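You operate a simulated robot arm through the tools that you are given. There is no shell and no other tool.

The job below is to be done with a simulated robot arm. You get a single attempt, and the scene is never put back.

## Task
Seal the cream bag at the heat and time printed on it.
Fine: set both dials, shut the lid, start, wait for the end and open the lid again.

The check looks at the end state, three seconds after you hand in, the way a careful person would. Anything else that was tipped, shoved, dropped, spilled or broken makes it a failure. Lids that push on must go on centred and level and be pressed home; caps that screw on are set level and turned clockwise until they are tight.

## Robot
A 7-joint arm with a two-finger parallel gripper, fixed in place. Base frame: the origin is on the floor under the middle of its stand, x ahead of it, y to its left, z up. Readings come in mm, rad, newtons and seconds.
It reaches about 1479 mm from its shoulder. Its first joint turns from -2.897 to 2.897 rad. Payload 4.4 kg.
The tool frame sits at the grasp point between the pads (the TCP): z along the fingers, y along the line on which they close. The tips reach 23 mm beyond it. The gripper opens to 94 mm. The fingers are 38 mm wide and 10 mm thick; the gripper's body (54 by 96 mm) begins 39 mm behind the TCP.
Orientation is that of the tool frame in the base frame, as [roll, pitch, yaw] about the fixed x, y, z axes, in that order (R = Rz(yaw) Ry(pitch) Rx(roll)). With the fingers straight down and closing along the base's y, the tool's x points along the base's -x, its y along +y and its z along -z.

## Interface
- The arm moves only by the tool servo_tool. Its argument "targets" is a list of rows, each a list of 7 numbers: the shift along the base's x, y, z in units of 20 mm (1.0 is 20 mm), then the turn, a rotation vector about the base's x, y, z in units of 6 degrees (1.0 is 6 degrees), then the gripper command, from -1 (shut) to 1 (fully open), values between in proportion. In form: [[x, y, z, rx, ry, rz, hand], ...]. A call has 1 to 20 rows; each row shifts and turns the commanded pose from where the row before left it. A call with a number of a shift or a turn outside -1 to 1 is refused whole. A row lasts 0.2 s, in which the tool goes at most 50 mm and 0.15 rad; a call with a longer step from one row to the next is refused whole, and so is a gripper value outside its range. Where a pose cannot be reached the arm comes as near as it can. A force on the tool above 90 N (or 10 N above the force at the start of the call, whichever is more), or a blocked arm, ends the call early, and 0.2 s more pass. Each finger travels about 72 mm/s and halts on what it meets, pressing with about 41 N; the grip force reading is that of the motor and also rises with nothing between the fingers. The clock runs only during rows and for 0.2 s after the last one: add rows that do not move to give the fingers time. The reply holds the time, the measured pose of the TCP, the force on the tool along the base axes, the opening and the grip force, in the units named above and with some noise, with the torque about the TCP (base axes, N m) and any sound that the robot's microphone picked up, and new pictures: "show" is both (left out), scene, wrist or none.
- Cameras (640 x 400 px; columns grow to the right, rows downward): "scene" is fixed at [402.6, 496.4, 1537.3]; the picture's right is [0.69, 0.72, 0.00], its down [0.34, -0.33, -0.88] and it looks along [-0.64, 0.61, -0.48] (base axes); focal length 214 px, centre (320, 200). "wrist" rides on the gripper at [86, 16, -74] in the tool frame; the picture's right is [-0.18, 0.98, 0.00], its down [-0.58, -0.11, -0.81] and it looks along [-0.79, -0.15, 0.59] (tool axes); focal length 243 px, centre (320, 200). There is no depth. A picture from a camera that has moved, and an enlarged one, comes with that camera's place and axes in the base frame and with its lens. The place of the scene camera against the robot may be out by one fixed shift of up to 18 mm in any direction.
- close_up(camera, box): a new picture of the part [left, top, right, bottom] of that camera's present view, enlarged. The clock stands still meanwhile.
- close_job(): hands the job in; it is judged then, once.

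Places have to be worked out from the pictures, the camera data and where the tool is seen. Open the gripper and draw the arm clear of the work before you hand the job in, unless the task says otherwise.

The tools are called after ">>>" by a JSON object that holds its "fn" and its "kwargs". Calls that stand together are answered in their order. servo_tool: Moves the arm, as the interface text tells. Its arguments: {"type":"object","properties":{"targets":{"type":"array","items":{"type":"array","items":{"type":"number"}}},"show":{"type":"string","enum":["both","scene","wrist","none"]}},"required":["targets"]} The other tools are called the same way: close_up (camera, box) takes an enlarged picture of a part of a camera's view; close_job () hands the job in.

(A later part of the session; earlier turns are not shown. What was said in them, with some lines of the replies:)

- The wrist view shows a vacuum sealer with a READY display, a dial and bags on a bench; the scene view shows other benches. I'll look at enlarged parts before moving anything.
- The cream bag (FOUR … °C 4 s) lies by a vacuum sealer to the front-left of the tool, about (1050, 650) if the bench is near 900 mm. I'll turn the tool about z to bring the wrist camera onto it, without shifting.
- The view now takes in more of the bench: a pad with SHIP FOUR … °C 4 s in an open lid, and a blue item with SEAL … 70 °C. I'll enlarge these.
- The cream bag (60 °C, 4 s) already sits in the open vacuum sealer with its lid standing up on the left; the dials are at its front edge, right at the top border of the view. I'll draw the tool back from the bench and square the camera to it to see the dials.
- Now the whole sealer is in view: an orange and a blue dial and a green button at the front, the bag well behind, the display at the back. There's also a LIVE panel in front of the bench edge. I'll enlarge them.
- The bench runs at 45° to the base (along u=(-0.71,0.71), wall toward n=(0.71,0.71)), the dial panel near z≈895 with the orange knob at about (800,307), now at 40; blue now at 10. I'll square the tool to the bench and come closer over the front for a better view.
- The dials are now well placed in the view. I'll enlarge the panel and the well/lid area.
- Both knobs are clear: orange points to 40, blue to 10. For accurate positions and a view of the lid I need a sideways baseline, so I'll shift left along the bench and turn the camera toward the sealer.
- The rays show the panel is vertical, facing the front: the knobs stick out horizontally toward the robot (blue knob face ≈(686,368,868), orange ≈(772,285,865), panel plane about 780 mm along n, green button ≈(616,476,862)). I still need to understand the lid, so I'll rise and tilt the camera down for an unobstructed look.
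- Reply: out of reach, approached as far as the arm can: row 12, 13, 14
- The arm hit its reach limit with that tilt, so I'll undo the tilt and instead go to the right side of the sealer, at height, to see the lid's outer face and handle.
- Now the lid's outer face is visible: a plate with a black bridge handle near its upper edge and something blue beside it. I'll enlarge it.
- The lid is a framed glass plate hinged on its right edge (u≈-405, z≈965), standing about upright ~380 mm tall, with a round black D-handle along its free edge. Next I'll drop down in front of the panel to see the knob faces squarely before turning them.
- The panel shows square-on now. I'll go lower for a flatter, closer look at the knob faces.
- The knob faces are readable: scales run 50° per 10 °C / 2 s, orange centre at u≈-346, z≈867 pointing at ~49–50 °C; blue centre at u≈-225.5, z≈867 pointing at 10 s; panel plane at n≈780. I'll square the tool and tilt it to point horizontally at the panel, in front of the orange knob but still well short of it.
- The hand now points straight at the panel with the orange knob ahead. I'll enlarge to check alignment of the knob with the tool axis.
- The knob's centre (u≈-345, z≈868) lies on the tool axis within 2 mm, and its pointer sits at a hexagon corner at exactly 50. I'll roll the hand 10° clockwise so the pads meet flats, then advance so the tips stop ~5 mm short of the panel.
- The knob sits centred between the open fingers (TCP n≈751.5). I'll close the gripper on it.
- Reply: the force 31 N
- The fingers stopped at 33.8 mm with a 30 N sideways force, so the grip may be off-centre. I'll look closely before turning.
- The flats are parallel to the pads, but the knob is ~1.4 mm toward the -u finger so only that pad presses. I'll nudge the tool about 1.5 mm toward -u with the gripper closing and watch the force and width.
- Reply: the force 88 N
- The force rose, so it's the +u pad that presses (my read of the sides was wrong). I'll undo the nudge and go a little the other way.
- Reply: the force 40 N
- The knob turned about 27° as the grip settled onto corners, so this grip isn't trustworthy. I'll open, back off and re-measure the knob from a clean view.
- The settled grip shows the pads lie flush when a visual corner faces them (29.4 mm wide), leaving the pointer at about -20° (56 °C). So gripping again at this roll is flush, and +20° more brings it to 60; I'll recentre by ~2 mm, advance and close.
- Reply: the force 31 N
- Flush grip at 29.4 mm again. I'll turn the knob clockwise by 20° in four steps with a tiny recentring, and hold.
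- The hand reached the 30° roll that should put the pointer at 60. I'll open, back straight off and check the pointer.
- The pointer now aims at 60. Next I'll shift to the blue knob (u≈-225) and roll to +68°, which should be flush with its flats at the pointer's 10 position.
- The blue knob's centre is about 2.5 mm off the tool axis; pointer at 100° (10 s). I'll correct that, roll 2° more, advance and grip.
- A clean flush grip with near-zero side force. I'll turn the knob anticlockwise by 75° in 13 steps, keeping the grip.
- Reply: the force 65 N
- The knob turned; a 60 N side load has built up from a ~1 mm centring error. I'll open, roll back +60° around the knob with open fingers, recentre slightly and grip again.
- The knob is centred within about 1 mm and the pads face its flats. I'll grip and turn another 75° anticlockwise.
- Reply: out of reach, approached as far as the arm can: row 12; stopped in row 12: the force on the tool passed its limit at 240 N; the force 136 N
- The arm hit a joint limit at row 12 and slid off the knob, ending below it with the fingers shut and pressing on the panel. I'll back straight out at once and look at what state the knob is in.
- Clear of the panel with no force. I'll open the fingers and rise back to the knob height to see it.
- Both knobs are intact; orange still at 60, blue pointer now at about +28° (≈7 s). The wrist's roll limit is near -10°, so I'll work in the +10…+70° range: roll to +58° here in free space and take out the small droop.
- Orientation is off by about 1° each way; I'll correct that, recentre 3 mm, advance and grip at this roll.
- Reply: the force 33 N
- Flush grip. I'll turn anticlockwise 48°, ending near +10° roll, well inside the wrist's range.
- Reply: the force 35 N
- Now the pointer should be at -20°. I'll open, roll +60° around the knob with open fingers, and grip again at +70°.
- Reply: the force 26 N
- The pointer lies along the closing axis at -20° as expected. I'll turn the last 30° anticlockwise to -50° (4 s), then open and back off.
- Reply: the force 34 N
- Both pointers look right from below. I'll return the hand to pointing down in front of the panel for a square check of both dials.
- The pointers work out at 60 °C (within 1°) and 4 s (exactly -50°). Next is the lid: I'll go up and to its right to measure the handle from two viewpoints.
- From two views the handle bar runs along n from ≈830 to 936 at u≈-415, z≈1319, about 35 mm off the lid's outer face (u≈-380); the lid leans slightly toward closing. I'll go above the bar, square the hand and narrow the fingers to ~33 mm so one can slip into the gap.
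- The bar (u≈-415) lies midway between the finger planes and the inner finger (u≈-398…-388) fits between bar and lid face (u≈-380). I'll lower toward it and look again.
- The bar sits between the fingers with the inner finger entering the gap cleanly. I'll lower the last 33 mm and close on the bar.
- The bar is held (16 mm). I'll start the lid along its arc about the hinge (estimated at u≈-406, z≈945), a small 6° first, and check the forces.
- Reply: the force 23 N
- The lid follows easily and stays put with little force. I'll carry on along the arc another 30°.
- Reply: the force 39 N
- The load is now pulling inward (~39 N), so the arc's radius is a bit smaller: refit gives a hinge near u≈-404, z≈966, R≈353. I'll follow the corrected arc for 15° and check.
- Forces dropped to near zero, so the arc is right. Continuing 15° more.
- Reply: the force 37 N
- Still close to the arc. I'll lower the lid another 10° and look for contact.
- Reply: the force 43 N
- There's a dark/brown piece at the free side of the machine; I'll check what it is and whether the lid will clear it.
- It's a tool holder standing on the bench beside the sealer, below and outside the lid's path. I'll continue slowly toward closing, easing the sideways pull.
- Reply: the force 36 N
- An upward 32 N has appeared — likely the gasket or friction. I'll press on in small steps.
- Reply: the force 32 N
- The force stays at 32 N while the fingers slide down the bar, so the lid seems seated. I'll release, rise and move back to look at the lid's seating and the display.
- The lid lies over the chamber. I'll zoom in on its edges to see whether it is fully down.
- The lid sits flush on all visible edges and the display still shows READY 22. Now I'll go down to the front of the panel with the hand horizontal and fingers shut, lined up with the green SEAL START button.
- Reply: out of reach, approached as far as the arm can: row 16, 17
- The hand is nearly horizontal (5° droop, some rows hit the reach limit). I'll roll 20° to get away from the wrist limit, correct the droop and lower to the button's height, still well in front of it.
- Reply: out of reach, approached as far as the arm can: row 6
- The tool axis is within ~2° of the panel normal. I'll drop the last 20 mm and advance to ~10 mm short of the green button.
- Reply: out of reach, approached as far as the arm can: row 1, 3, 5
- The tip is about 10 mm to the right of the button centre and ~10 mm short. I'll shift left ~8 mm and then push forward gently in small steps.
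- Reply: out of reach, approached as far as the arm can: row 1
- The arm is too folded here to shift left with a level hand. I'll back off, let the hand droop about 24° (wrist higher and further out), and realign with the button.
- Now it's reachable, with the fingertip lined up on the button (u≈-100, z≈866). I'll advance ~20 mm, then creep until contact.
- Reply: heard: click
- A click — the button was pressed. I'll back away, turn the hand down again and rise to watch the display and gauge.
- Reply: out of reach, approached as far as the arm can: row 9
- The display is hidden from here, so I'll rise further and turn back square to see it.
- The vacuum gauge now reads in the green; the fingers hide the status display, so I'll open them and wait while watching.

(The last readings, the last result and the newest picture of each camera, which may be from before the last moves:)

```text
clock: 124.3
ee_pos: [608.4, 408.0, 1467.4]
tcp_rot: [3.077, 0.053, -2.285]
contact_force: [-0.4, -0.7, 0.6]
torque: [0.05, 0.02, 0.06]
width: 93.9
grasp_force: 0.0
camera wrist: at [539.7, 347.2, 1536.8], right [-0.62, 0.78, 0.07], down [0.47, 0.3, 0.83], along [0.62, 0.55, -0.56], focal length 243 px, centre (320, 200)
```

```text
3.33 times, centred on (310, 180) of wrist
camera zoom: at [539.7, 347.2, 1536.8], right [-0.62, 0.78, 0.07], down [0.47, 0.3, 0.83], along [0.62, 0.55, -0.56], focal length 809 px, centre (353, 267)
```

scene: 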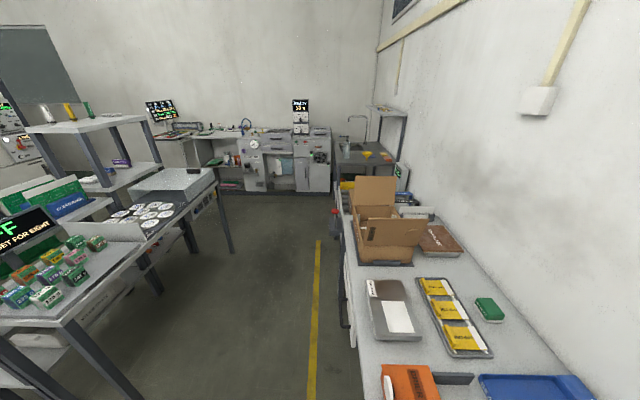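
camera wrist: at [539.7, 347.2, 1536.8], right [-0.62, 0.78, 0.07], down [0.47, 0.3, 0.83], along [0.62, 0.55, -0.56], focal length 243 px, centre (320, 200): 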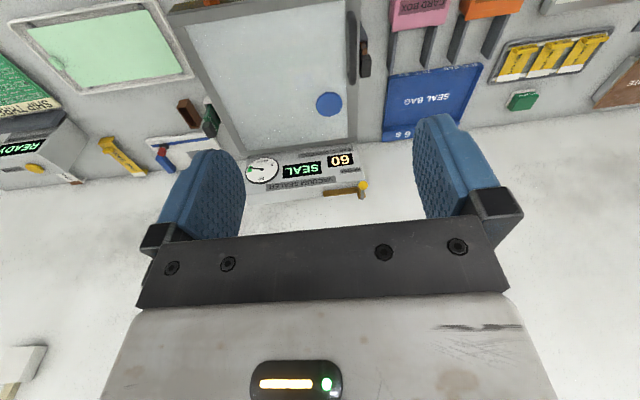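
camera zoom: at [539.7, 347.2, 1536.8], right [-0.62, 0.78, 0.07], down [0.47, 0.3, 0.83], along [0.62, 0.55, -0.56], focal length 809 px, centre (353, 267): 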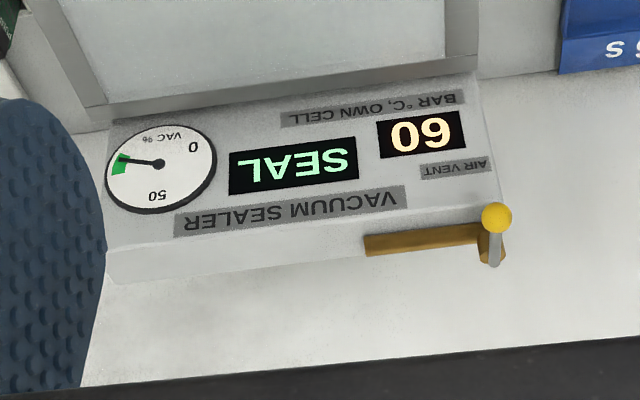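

The display shows SEAL with the bar at 60 °C. I'll wait and keep watching.

>>> {"fn": "servo_tool", "kwargs": {"targets": [[0, 0, 0, 0, 0, 0, 1], [0, 0, 0, 0, 0, 0, 1], [0, 0, 0, 0, 0, 0, 1], [0, 0, 0, 0, 0, 0, 1], [0, 0, 0, 0, 0, 0, 1], [0, 0, 0, 0, 0, 0, 1], [0, 0, 0, 0, 0, 0, 1], [0, 0, 0, 0, 0, 0, 1]], "show": "none"}}

>>> {"fn": "close_up", "kwargs": {"camera": "wrist", "box": [230, 120, 390, 240]}}

```text
clock: 126.1
ee_pos: [608.1, 408.4, 1467.7]
tcp_rot: [3.078, 0.052, -2.285]
contact_force: [-0.1, -0.2, 0.0]
torque: [0.01, -0.02, 0.0]
width: 94.1
grasp_force: 0.1
```

```text
3.33 times, centred on (310, 180) of wrist
camera zoom: at [539.7, 347.2, 1536.8], right [-0.62, 0.78, 0.07], down [0.47, 0.3, 0.83], along [0.62, 0.55, -0.56], focal length 809 px, centre (353, 267)
```

zoom: 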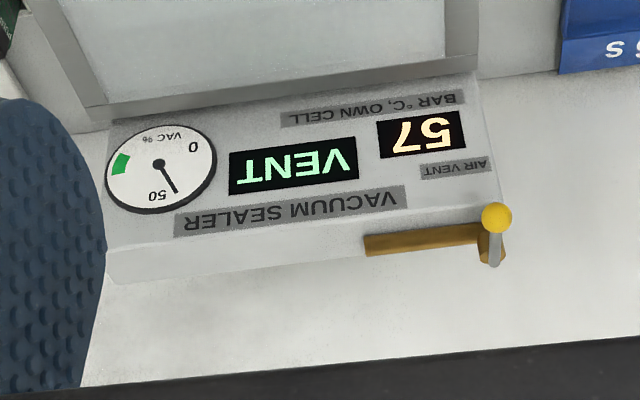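

Now it shows VENT, the vacuum falling and the bar cooling. I'll wait for the end.

>>> {"fn": "servo_tool", "kwargs": {"targets": [[0, 0, 0, 0, 0, 0, 1], [0, 0, 0, 0, 0, 0, 1], [0, 0, 0, 0, 0, 0, 1], [0, 0, 0, 0, 0, 0, 1], [0, 0, 0, 0, 0, 0, 1], [0, 0, 0, 0, 0, 0, 1], [0, 0, 0, 0, 0, 0, 1], [0, 0, 0, 0, 0, 0, 1], [0, 0, 0, 0, 0, 0, 1], [0, 0, 0, 0, 0, 0, 1], [0, 0, 0, 0, 0, 0, 1], [0, 0, 0, 0, 0, 0, 1], [0, 0, 0, 0, 0, 0, 1], [0, 0, 0, 0, 0, 0, 1], [0, 0, 0, 0, 0, 0, 1]], "show": "none"}}

>>> {"fn": "close_up", "kwargs": {"camera": "wrist", "box": [230, 120, 390, 240]}}

```text
clock: 129.3
ee_pos: [608.8, 408.2, 1467.0]
tcp_rot: [3.077, 0.053, -2.285]
contact_force: [-0.7, 0.8, 0.4]
torque: [-0.02, -0.03, 0.0]
width: 93.7
grasp_force: 0.1
```

```text
3.33 times, centred on (310, 180) of wrist
camera zoom: at [539.7, 347.2, 1536.8], right [-0.62, 0.78, 0.07], down [0.47, 0.3, 0.83], along [0.62, 0.55, -0.56], focal length 809 px, centre (353, 267)
```

zoom: 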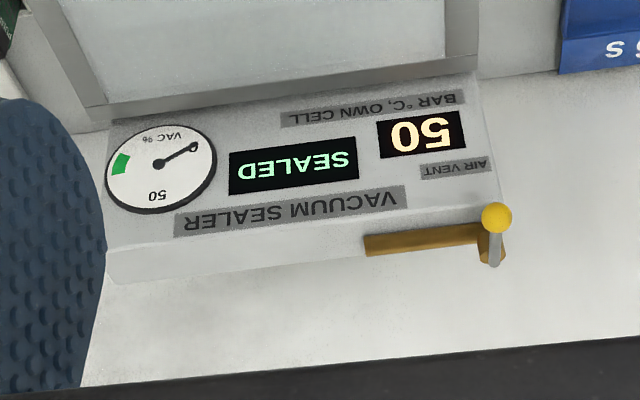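

SEALED and the gauge is back at zero, so the cycle is over. I'll level the hand, go above the closed lid's handle (expected near n≈883, u≈-58) and look before gripping.

>>> {"fn": "servo_tool", "kwargs": {"targets": [[0, 0, 0, -0.786, -0.134, 0, 0.06], [0, 0, 0, 0, 0, -0.68, 0.06], [0.173, 0.55, -0.95, 0, 0, 0, 0.06], [0.173, 0.55, -0.95, 0, 0, 0, 0.06], [0.173, 0.55, -0.95, 0, 0, 0, 0.06], [0.173, 0.55, -0.95, 0, 0, 0, 0.06], [0.173, 0.55, -0.95, 0, 0, 0, 0.06], [0.173, 0.55, -0.95, 0, 0, 0, 0.06], [0.173, 0.55, -0.95, 0, 0, 0, 0.06], [0.173, 0.55, -0.95, 0, 0, 0, 0.06], [0.173, 0.55, -0.95, 0, 0, 0, 0.06], [0.173, 0.55, -0.95, 0, 0, 0, 0.06], [0.173, 0.55, -0.95, 0, 0, 0, 0.06], [0.173, 0.55, -0.95, 0, 0, 0, 0.06], [0.173, 0.55, -0.95, 0, 0, 0, 0.06], [0.173, 0.55, -0.95, 0, 0, 0, 0.06], [0.173, 0.55, -0.95, 0, 0, 0, 0.06], [0.173, 0.55, -0.95, 0, 0, 0, 0.06], [0, 0, 0, 0, 0, 0, 0.06]], "show": "wrist"}}

>>> {"fn": "close_up", "kwargs": {"camera": "wrist", "box": [200, 0, 440, 235]}}

```text
clock: 133.3
ee_pos: [665.3, 585.7, 1164.5]
tcp_rot: [3.141, -0.002, -2.355]
contact_force: [-0.2, 0.3, 0.1]
torque: [-0.01, 0.01, 0.01]
width: 49.7
grasp_force: 0.1
camera wrist: at [590.7, 534.8, 1237.7], right [-0.57, 0.82, 0.0], down [0.49, 0.34, 0.81], along [0.66, 0.46, -0.59], focal length 243 px, centre (320, 200)
```

wrist: 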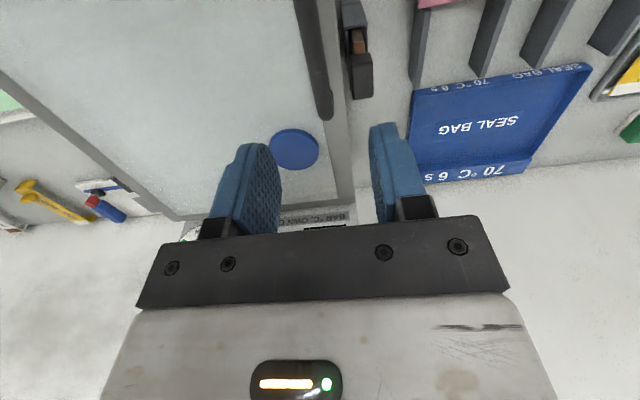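

```text
1.70 times, centred on (320, 118) of wrist
camera zoom: at [590.7, 534.8, 1237.7], right [-0.57, 0.82, 0.0], down [0.49, 0.34, 0.81], along [0.66, 0.46, -0.59], focal length 413 px, centre (320, 340)
```

zoom: 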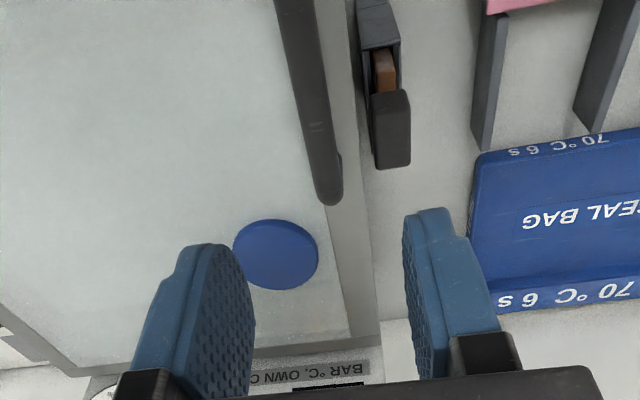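

The handle bar is at u≈-60.5 below me. I'll shift 4 mm, descend with the fingers either side of it and close.

>>> {"fn": "servo_tool", "kwargs": {"targets": [[0.148, -0.148, -0.9, 0, 0, 0, 0.06], [0, 0, -0.97, 0, 0, 0, 0.06], [0, 0, -0.97, 0, 0, 0, -0.1], [0, 0, -0.97, 0, 0, 0, -0.2], [0, 0, -0.97, 0, 0, 0, -0.2], [0, 0, -0.97, 0, 0, 0, -0.2], [0, 0, -0.97, 0, 0, 0, -0.2], [0, 0, 0, 0, 0, 0, -0.2]], "show": "wrist"}}

>>> {"fn": "close_up", "kwargs": {"camera": "wrist", "box": [220, 60, 420, 240]}}

```text
clock: 135.1
ee_pos: [667.0, 580.5, 1028.3]
tcp_rot: [3.14, -0.002, -2.354]
contact_force: [0.8, -0.2, -0.7]
torque: [-0.02, -0.02, -0.04]
width: 37.3
grasp_force: 0.0
camera wrist: at [594.2, 531.6, 1102.1], right [-0.57, 0.82, 0.0], down [0.49, 0.34, 0.81], along [0.66, 0.46, -0.59], focal length 243 px, centre (320, 200)
```

wrist: 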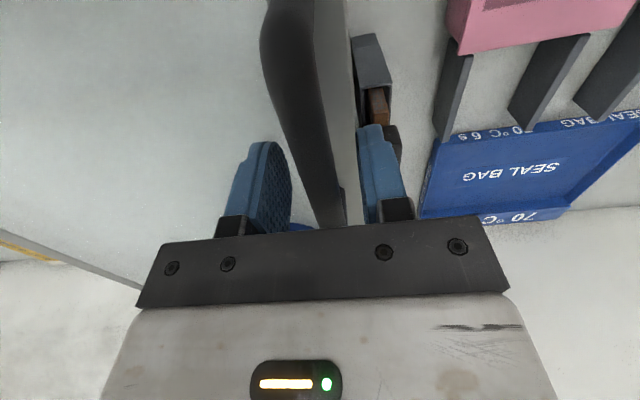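

```text
2.22 times, centred on (320, 150) of wrist
camera zoom: at [594.2, 531.6, 1102.1], right [-0.57, 0.82, 0.0], down [0.49, 0.34, 0.81], along [0.66, 0.46, -0.59], focal length 539 px, centre (320, 311)
```

zoom: 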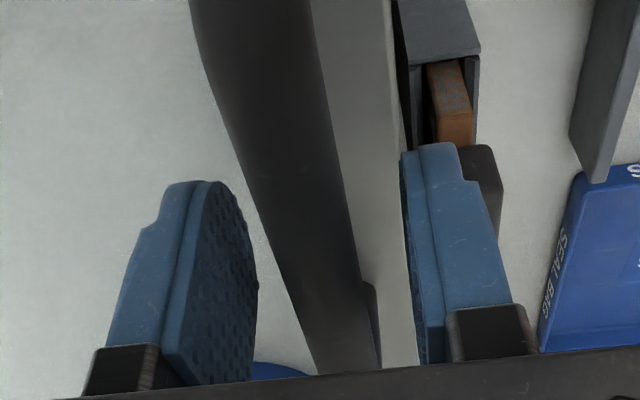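

>>> {"fn": "servo_tool", "kwargs": {"targets": [[0, 0, 0, 0, 0, 0, -1], [0, 0, 0, 0, 0, 0, -1], [0, 0, 0, 0, 0, 0, -1], [0, 0, 0, 0, 0, 0, -1]], "show": "wrist"}}

```text
clock: 136.1
ee_pos: [667.3, 582.2, 1029.2]
tcp_rot: [-3.14, 0.0, -2.355]
contact_force: [-17.1, 15.0, 2.9]
torque: [-0.31, 0.28, -0.44]
width: 15.7
grasp_force: 45.0
camera wrist: at [593.8, 532.0, 1102.3], right [-0.57, 0.82, 0.0], down [0.49, 0.34, 0.81], along [0.66, 0.46, -0.59], focal length 243 px, centre (320, 200)
```

wrist: 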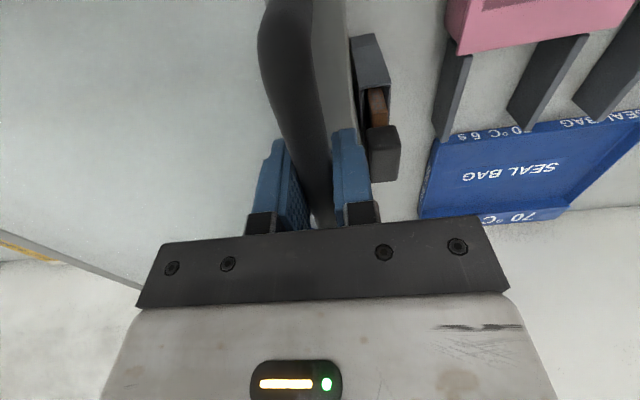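

The bar is gripped again. I'll lift the lid along its arc, a few degrees first.

>>> {"fn": "servo_tool", "kwargs": {"targets": [[0.08, -0.08, 0.755, 0, 0, 0, -1], [0.117, -0.117, 0.745, 0, 0, 0, -1], [0.141, -0.141, 0.74, 0, 0, 0, -1], [0, 0, 0, 0, 0, 0, -1]], "show": "wrist"}}

```text
clock: 137.1
ee_pos: [674.3, 576.4, 1076.0]
tcp_rot: [3.141, 0.0, -2.356]
contact_force: [-12.3, 11.2, 5.9]
torque: [0.08, -0.22, 0.1]
width: 15.7
grasp_force: 45.3
camera wrist: at [601.0, 524.7, 1148.5], right [-0.57, 0.82, 0.0], down [0.49, 0.34, 0.81], along [0.66, 0.46, -0.59], focal length 243 px, centre (320, 200)
```

wrist: 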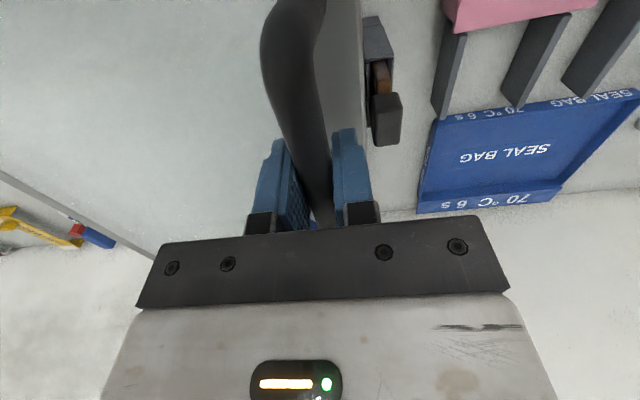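

The lid lifts with small forces. Continuing up the arc.

>>> {"fn": "servo_tool", "kwargs": {"targets": [[0.145, -0.145, 0.73, 0, 0, 0, -1], [0.184, -0.184, 0.715, 0, 0, 0, -1], [0.209, -0.209, 0.705, 0, 0, 0, -1], [0.226, -0.226, 0.695, 0, 0, 0, -1], [0.251, -0.251, 0.68, 0, 0, 0, -1], [0.272, -0.272, 0.66, 0, 0, 0, -1], [0.29, -0.29, 0.645, 0, 0, 0, -1], [0.311, -0.311, 0.63, 0, 0, 0, -1], [0.325, -0.325, 0.605, 0, 0, 0, -1], [0, 0, 0, 0, 0, 0, -1]], "show": "none"}}

```text
clock: 139.3
ee_pos: [717.7, 530.2, 1196.3]
tcp_rot: [3.141, -0.001, -2.356]
contact_force: [-3.8, -1.4, -1.3]
torque: [0.31, -0.16, 1.14]
width: 15.5
grasp_force: 45.1
```

No load at all on this arc. I'll continue raising the lid another 25°.

>>> {"fn": "servo_tool", "kwargs": {"targets": [[0.35, -0.35, 0.54, 0, 0, 0, -1], [0.364, -0.364, 0.565, 0, 0, 0, -1], [0.382, -0.382, 0.54, 0, 0, 0, -1], [0.4, -0.4, 0.515, 0, 0, 0, -1], [0.414, -0.414, 0.495, 0, 0, 0, -1], [0.428, -0.428, 0.46, 0, 0, 0, -1], [0.446, -0.446, 0.44, 0, 0, 0, -1], [0.456, -0.456, 0.41, 0, 0, 0, -1], [0.467, -0.467, 0.385, 0, 0, 0, -1], [0.481, -0.481, 0.355, 0, 0, 0, -1], [0, 0, 0, 0, 0, 0, -1]], "show": "wrist"}}

```text
clock: 141.7
ee_pos: [802.2, 446.4, 1289.5]
tcp_rot: [3.141, -0.001, -2.357]
contact_force: [0.9, 3.9, -1.2]
torque: [-0.06, 0.12, 1.73]
width: 15.6
grasp_force: 44.8
camera wrist: at [728.5, 396.6, 1363.3], right [-0.57, 0.82, 0.0], down [0.49, 0.34, 0.8], along [0.66, 0.46, -0.59], focal length 243 px, centre (320, 200)
```

wrist: 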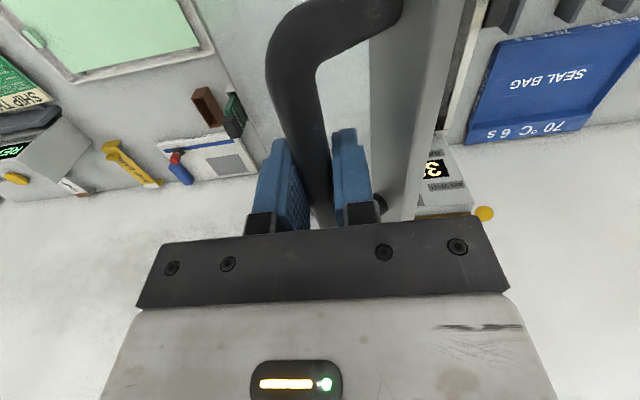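

Forces stay near zero. I'll bring the lid the rest of the way to about where it stood originally.

>>> {"fn": "servo_tool", "kwargs": {"targets": [[0.492, -0.492, 0.325, 0, 0, 0, -1], [0.499, -0.499, 0.3, 0, 0, 0, -1], [0.506, -0.506, 0.265, 0, 0, 0, -1], [0.516, -0.516, 0.235, 0, 0, 0, -1], [0.523, -0.523, 0.2, 0, 0, 0, -1], [0.527, -0.527, 0.175, 0, 0, 0, -1], [0.534, -0.534, 0.135, 0, 0, 0, -1], [0.534, -0.534, 0.105, 0, 0, 0, -1], [0.541, -0.541, 0.075, 0, 0, 0, -1], [0.541, -0.541, 0.035, 0, 0, 0, -1], [0, 0, 0, 0, 0, 0, -1]], "show": "none"}}

```text
clock: 144.1
ee_pos: [907.4, 343.1, 1327.2]
tcp_rot: [-3.141, -0.002, -2.353]
contact_force: [-4.0, -3.3, -16.3]
torque: [0.29, -0.14, 1.8]
width: 16.1
grasp_force: 45.2
```

>>> {"fn": "servo_tool", "kwargs": {"targets": [[0.27, -0.27, 0, 0, 0, 0, -1], [0.27, -0.27, 0, 0, 0, 0, -1], [0, 0, 0, 0, 0, 0, -1]], "show": "wrist"}}

```text
clock: 144.9
ee_pos: [916.4, 331.6, 1326.0]
tcp_rot: [-3.141, -0.003, -2.354]
contact_force: [-2.0, 0.9, -16.3]
torque: [0.62, -0.4, 1.71]
width: 15.9
grasp_force: 45.2
camera wrist: at [843.4, 282.5, 1399.7], right [-0.57, 0.82, 0.0], down [0.49, 0.34, 0.81], along [0.66, 0.46, -0.59], focal length 243 px, centre (320, 200)
```

wrist: 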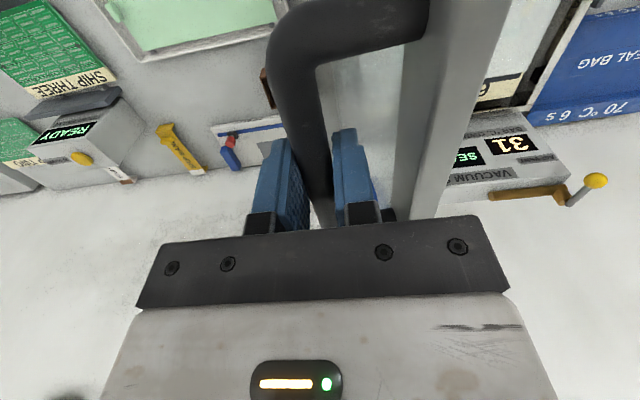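

The lid is back to within 3 mm of its original open place with no sideways force. I'll open the fingers partway and rise straight off the bar.

>>> {"fn": "servo_tool", "kwargs": {"targets": [[0, 0, 0, 0, 0, 0, -0.3], [0, 0, 0, 0, 0, 0, -0.3], [0, 0, 0, 0, 0, 0, -0.3]], "show": "wrist"}}

```text
clock: 145.7
ee_pos: [916.7, 332.3, 1326.8]
tcp_rot: [3.14, -0.001, -2.354]
contact_force: [0.5, 0.7, 1.2]
torque: [-0.01, -0.03, 0.01]
width: 33.3
grasp_force: 0.0
camera wrist: at [843.2, 282.3, 1400.4], right [-0.57, 0.82, 0.0], down [0.49, 0.34, 0.81], along [0.66, 0.46, -0.59], focal length 243 px, centre (320, 200)
```

wrist: 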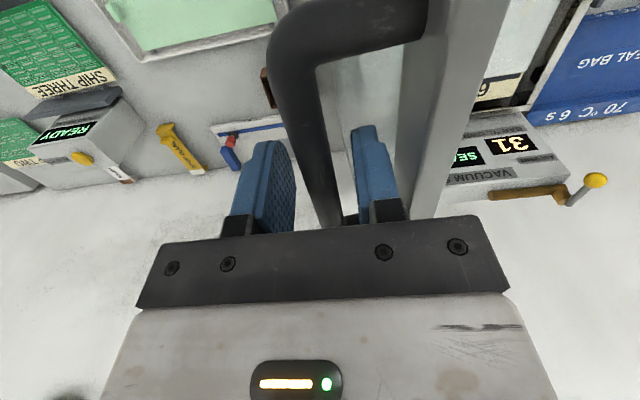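

The lid stands by itself. Rising clear and then moving back to look the whole sealer over.

>>> {"fn": "servo_tool", "kwargs": {"targets": [[0, 0, 0.5, 0, 0, 0, -0.3], [0, 0, 1, 0, 0, 0, -0.3], [0, 0, 1, 0, 0, 0, -0.3], [0, 0, 1, 0, 0, 0, -0.3], [0, 0, 1, 0, 0, 0, -0.3], [0, 0, 1, 0, 0, 0, -0.3], [0, 0, 1, 0, 0, 0, -0.3], [0, 0, 1, 0, 0, 0, 0], [-0.7, -0.7, 0.8, 0, 0, 0, 0.5], [-0.7, -0.7, 0.8, 0, 0, 0, 1], [-0.7, -0.7, 0.5, 0, 0, 0, 1], [-0.7, -0.7, 0.5, 0, 0, 0, 1], [-0.7, -0.7, 0.3, 0, 0, 0, 1], [-0.7, -0.7, 0, 0, 0, 0, 1], [-0.7, -0.7, 0, 0, 0, 0, 1], [-0.7, -0.7, 0, 0, 0, 0, 1], [-0.7, -0.5, 0, 0, 0, 0, 1], [-0.7, -0.3, 0, 0, 0, 0, 1], [-0.7, 0, 0, 0, 0, 0, 1], [0, 0, 0, 0, 0, 0, 1]], "show": "both"}}

>>> {"fn": "close_up", "kwargs": {"camera": "wrist", "box": [220, 0, 500, 230]}}

```text
clock: 149.9
ee_pos: [764.1, 204.4, 1534.6]
tcp_rot: [-3.141, -0.003, -2.355]
contact_force: [-0.1, 0.4, 0.6]
torque: [0.02, 0.0, -0.03]
width: 94.1
grasp_force: 0.1
camera wrist: at [689.8, 153.6, 1608.3], right [-0.57, 0.82, 0.0], down [0.49, 0.34, 0.81], along [0.66, 0.46, -0.59], focal length 243 px, centre (320, 200)
```

scene: 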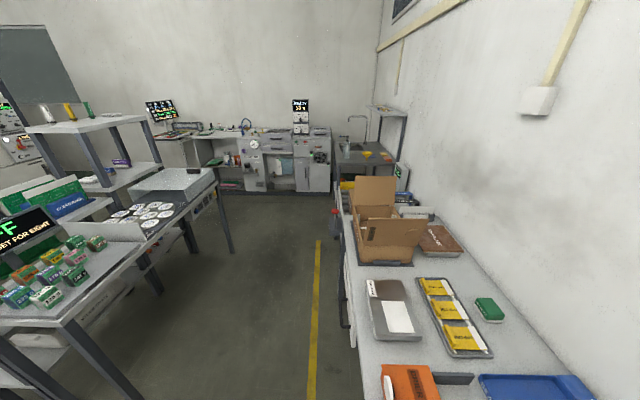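
wrist: 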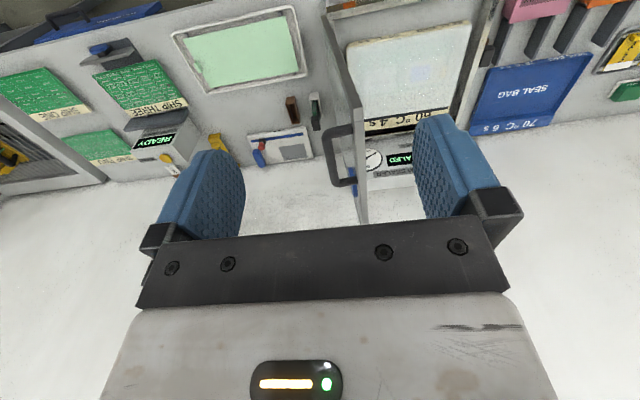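

```text
1.74 times, centred on (360, 115) of wrist
camera zoom: at [689.8, 153.6, 1608.3], right [-0.57, 0.82, 0.0], down [0.49, 0.34, 0.81], along [0.66, 0.46, -0.59], focal length 422 px, centre (250, 348)
```

zoom: 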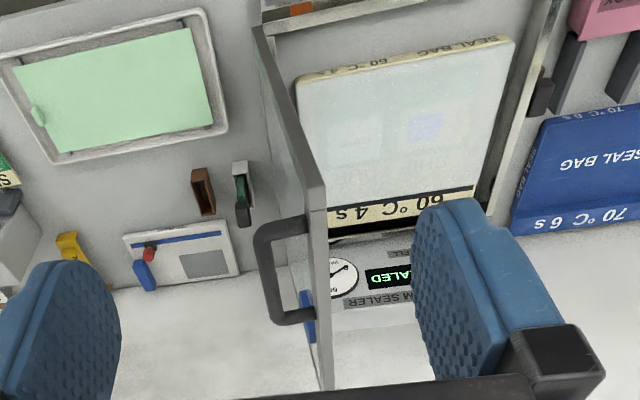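

The bag is sealed under clear film. The display reads SEALED, the lid is standing open, nothing else looks disturbed, and the arm is clear with its gripper open. I'm handing the job in.

>>> {"fn": "close_job", "kwargs": {}}

```text
The job is handed in.
```

The cream bag was sealed at the 60 °C and 4 s printed on it, and I handed the job in. The result of the check has not come back.

- **Dials:** the heat dial points at 60 °C, within about 1°, and the time dial at 4 s.
- **Cycle:** I shut the lid and pressed SEAL START. The display showed SEAL with the bar at 60 °C, then VENT, then SEALED with the vacuum gauge back at zero.
- **Lid:** it is open again, within about 3 mm of where it stood at the start. The arm is clear with the gripper open.

**Slip on the time dial:** on my first try the arm reached its limit and slid off the knob. It pushed on the sealer with about 240 N before it stopped. Afterwards the knob was intact and in the same place, and I finished setting it. I saw no sign that the sealer or anything else had moved.
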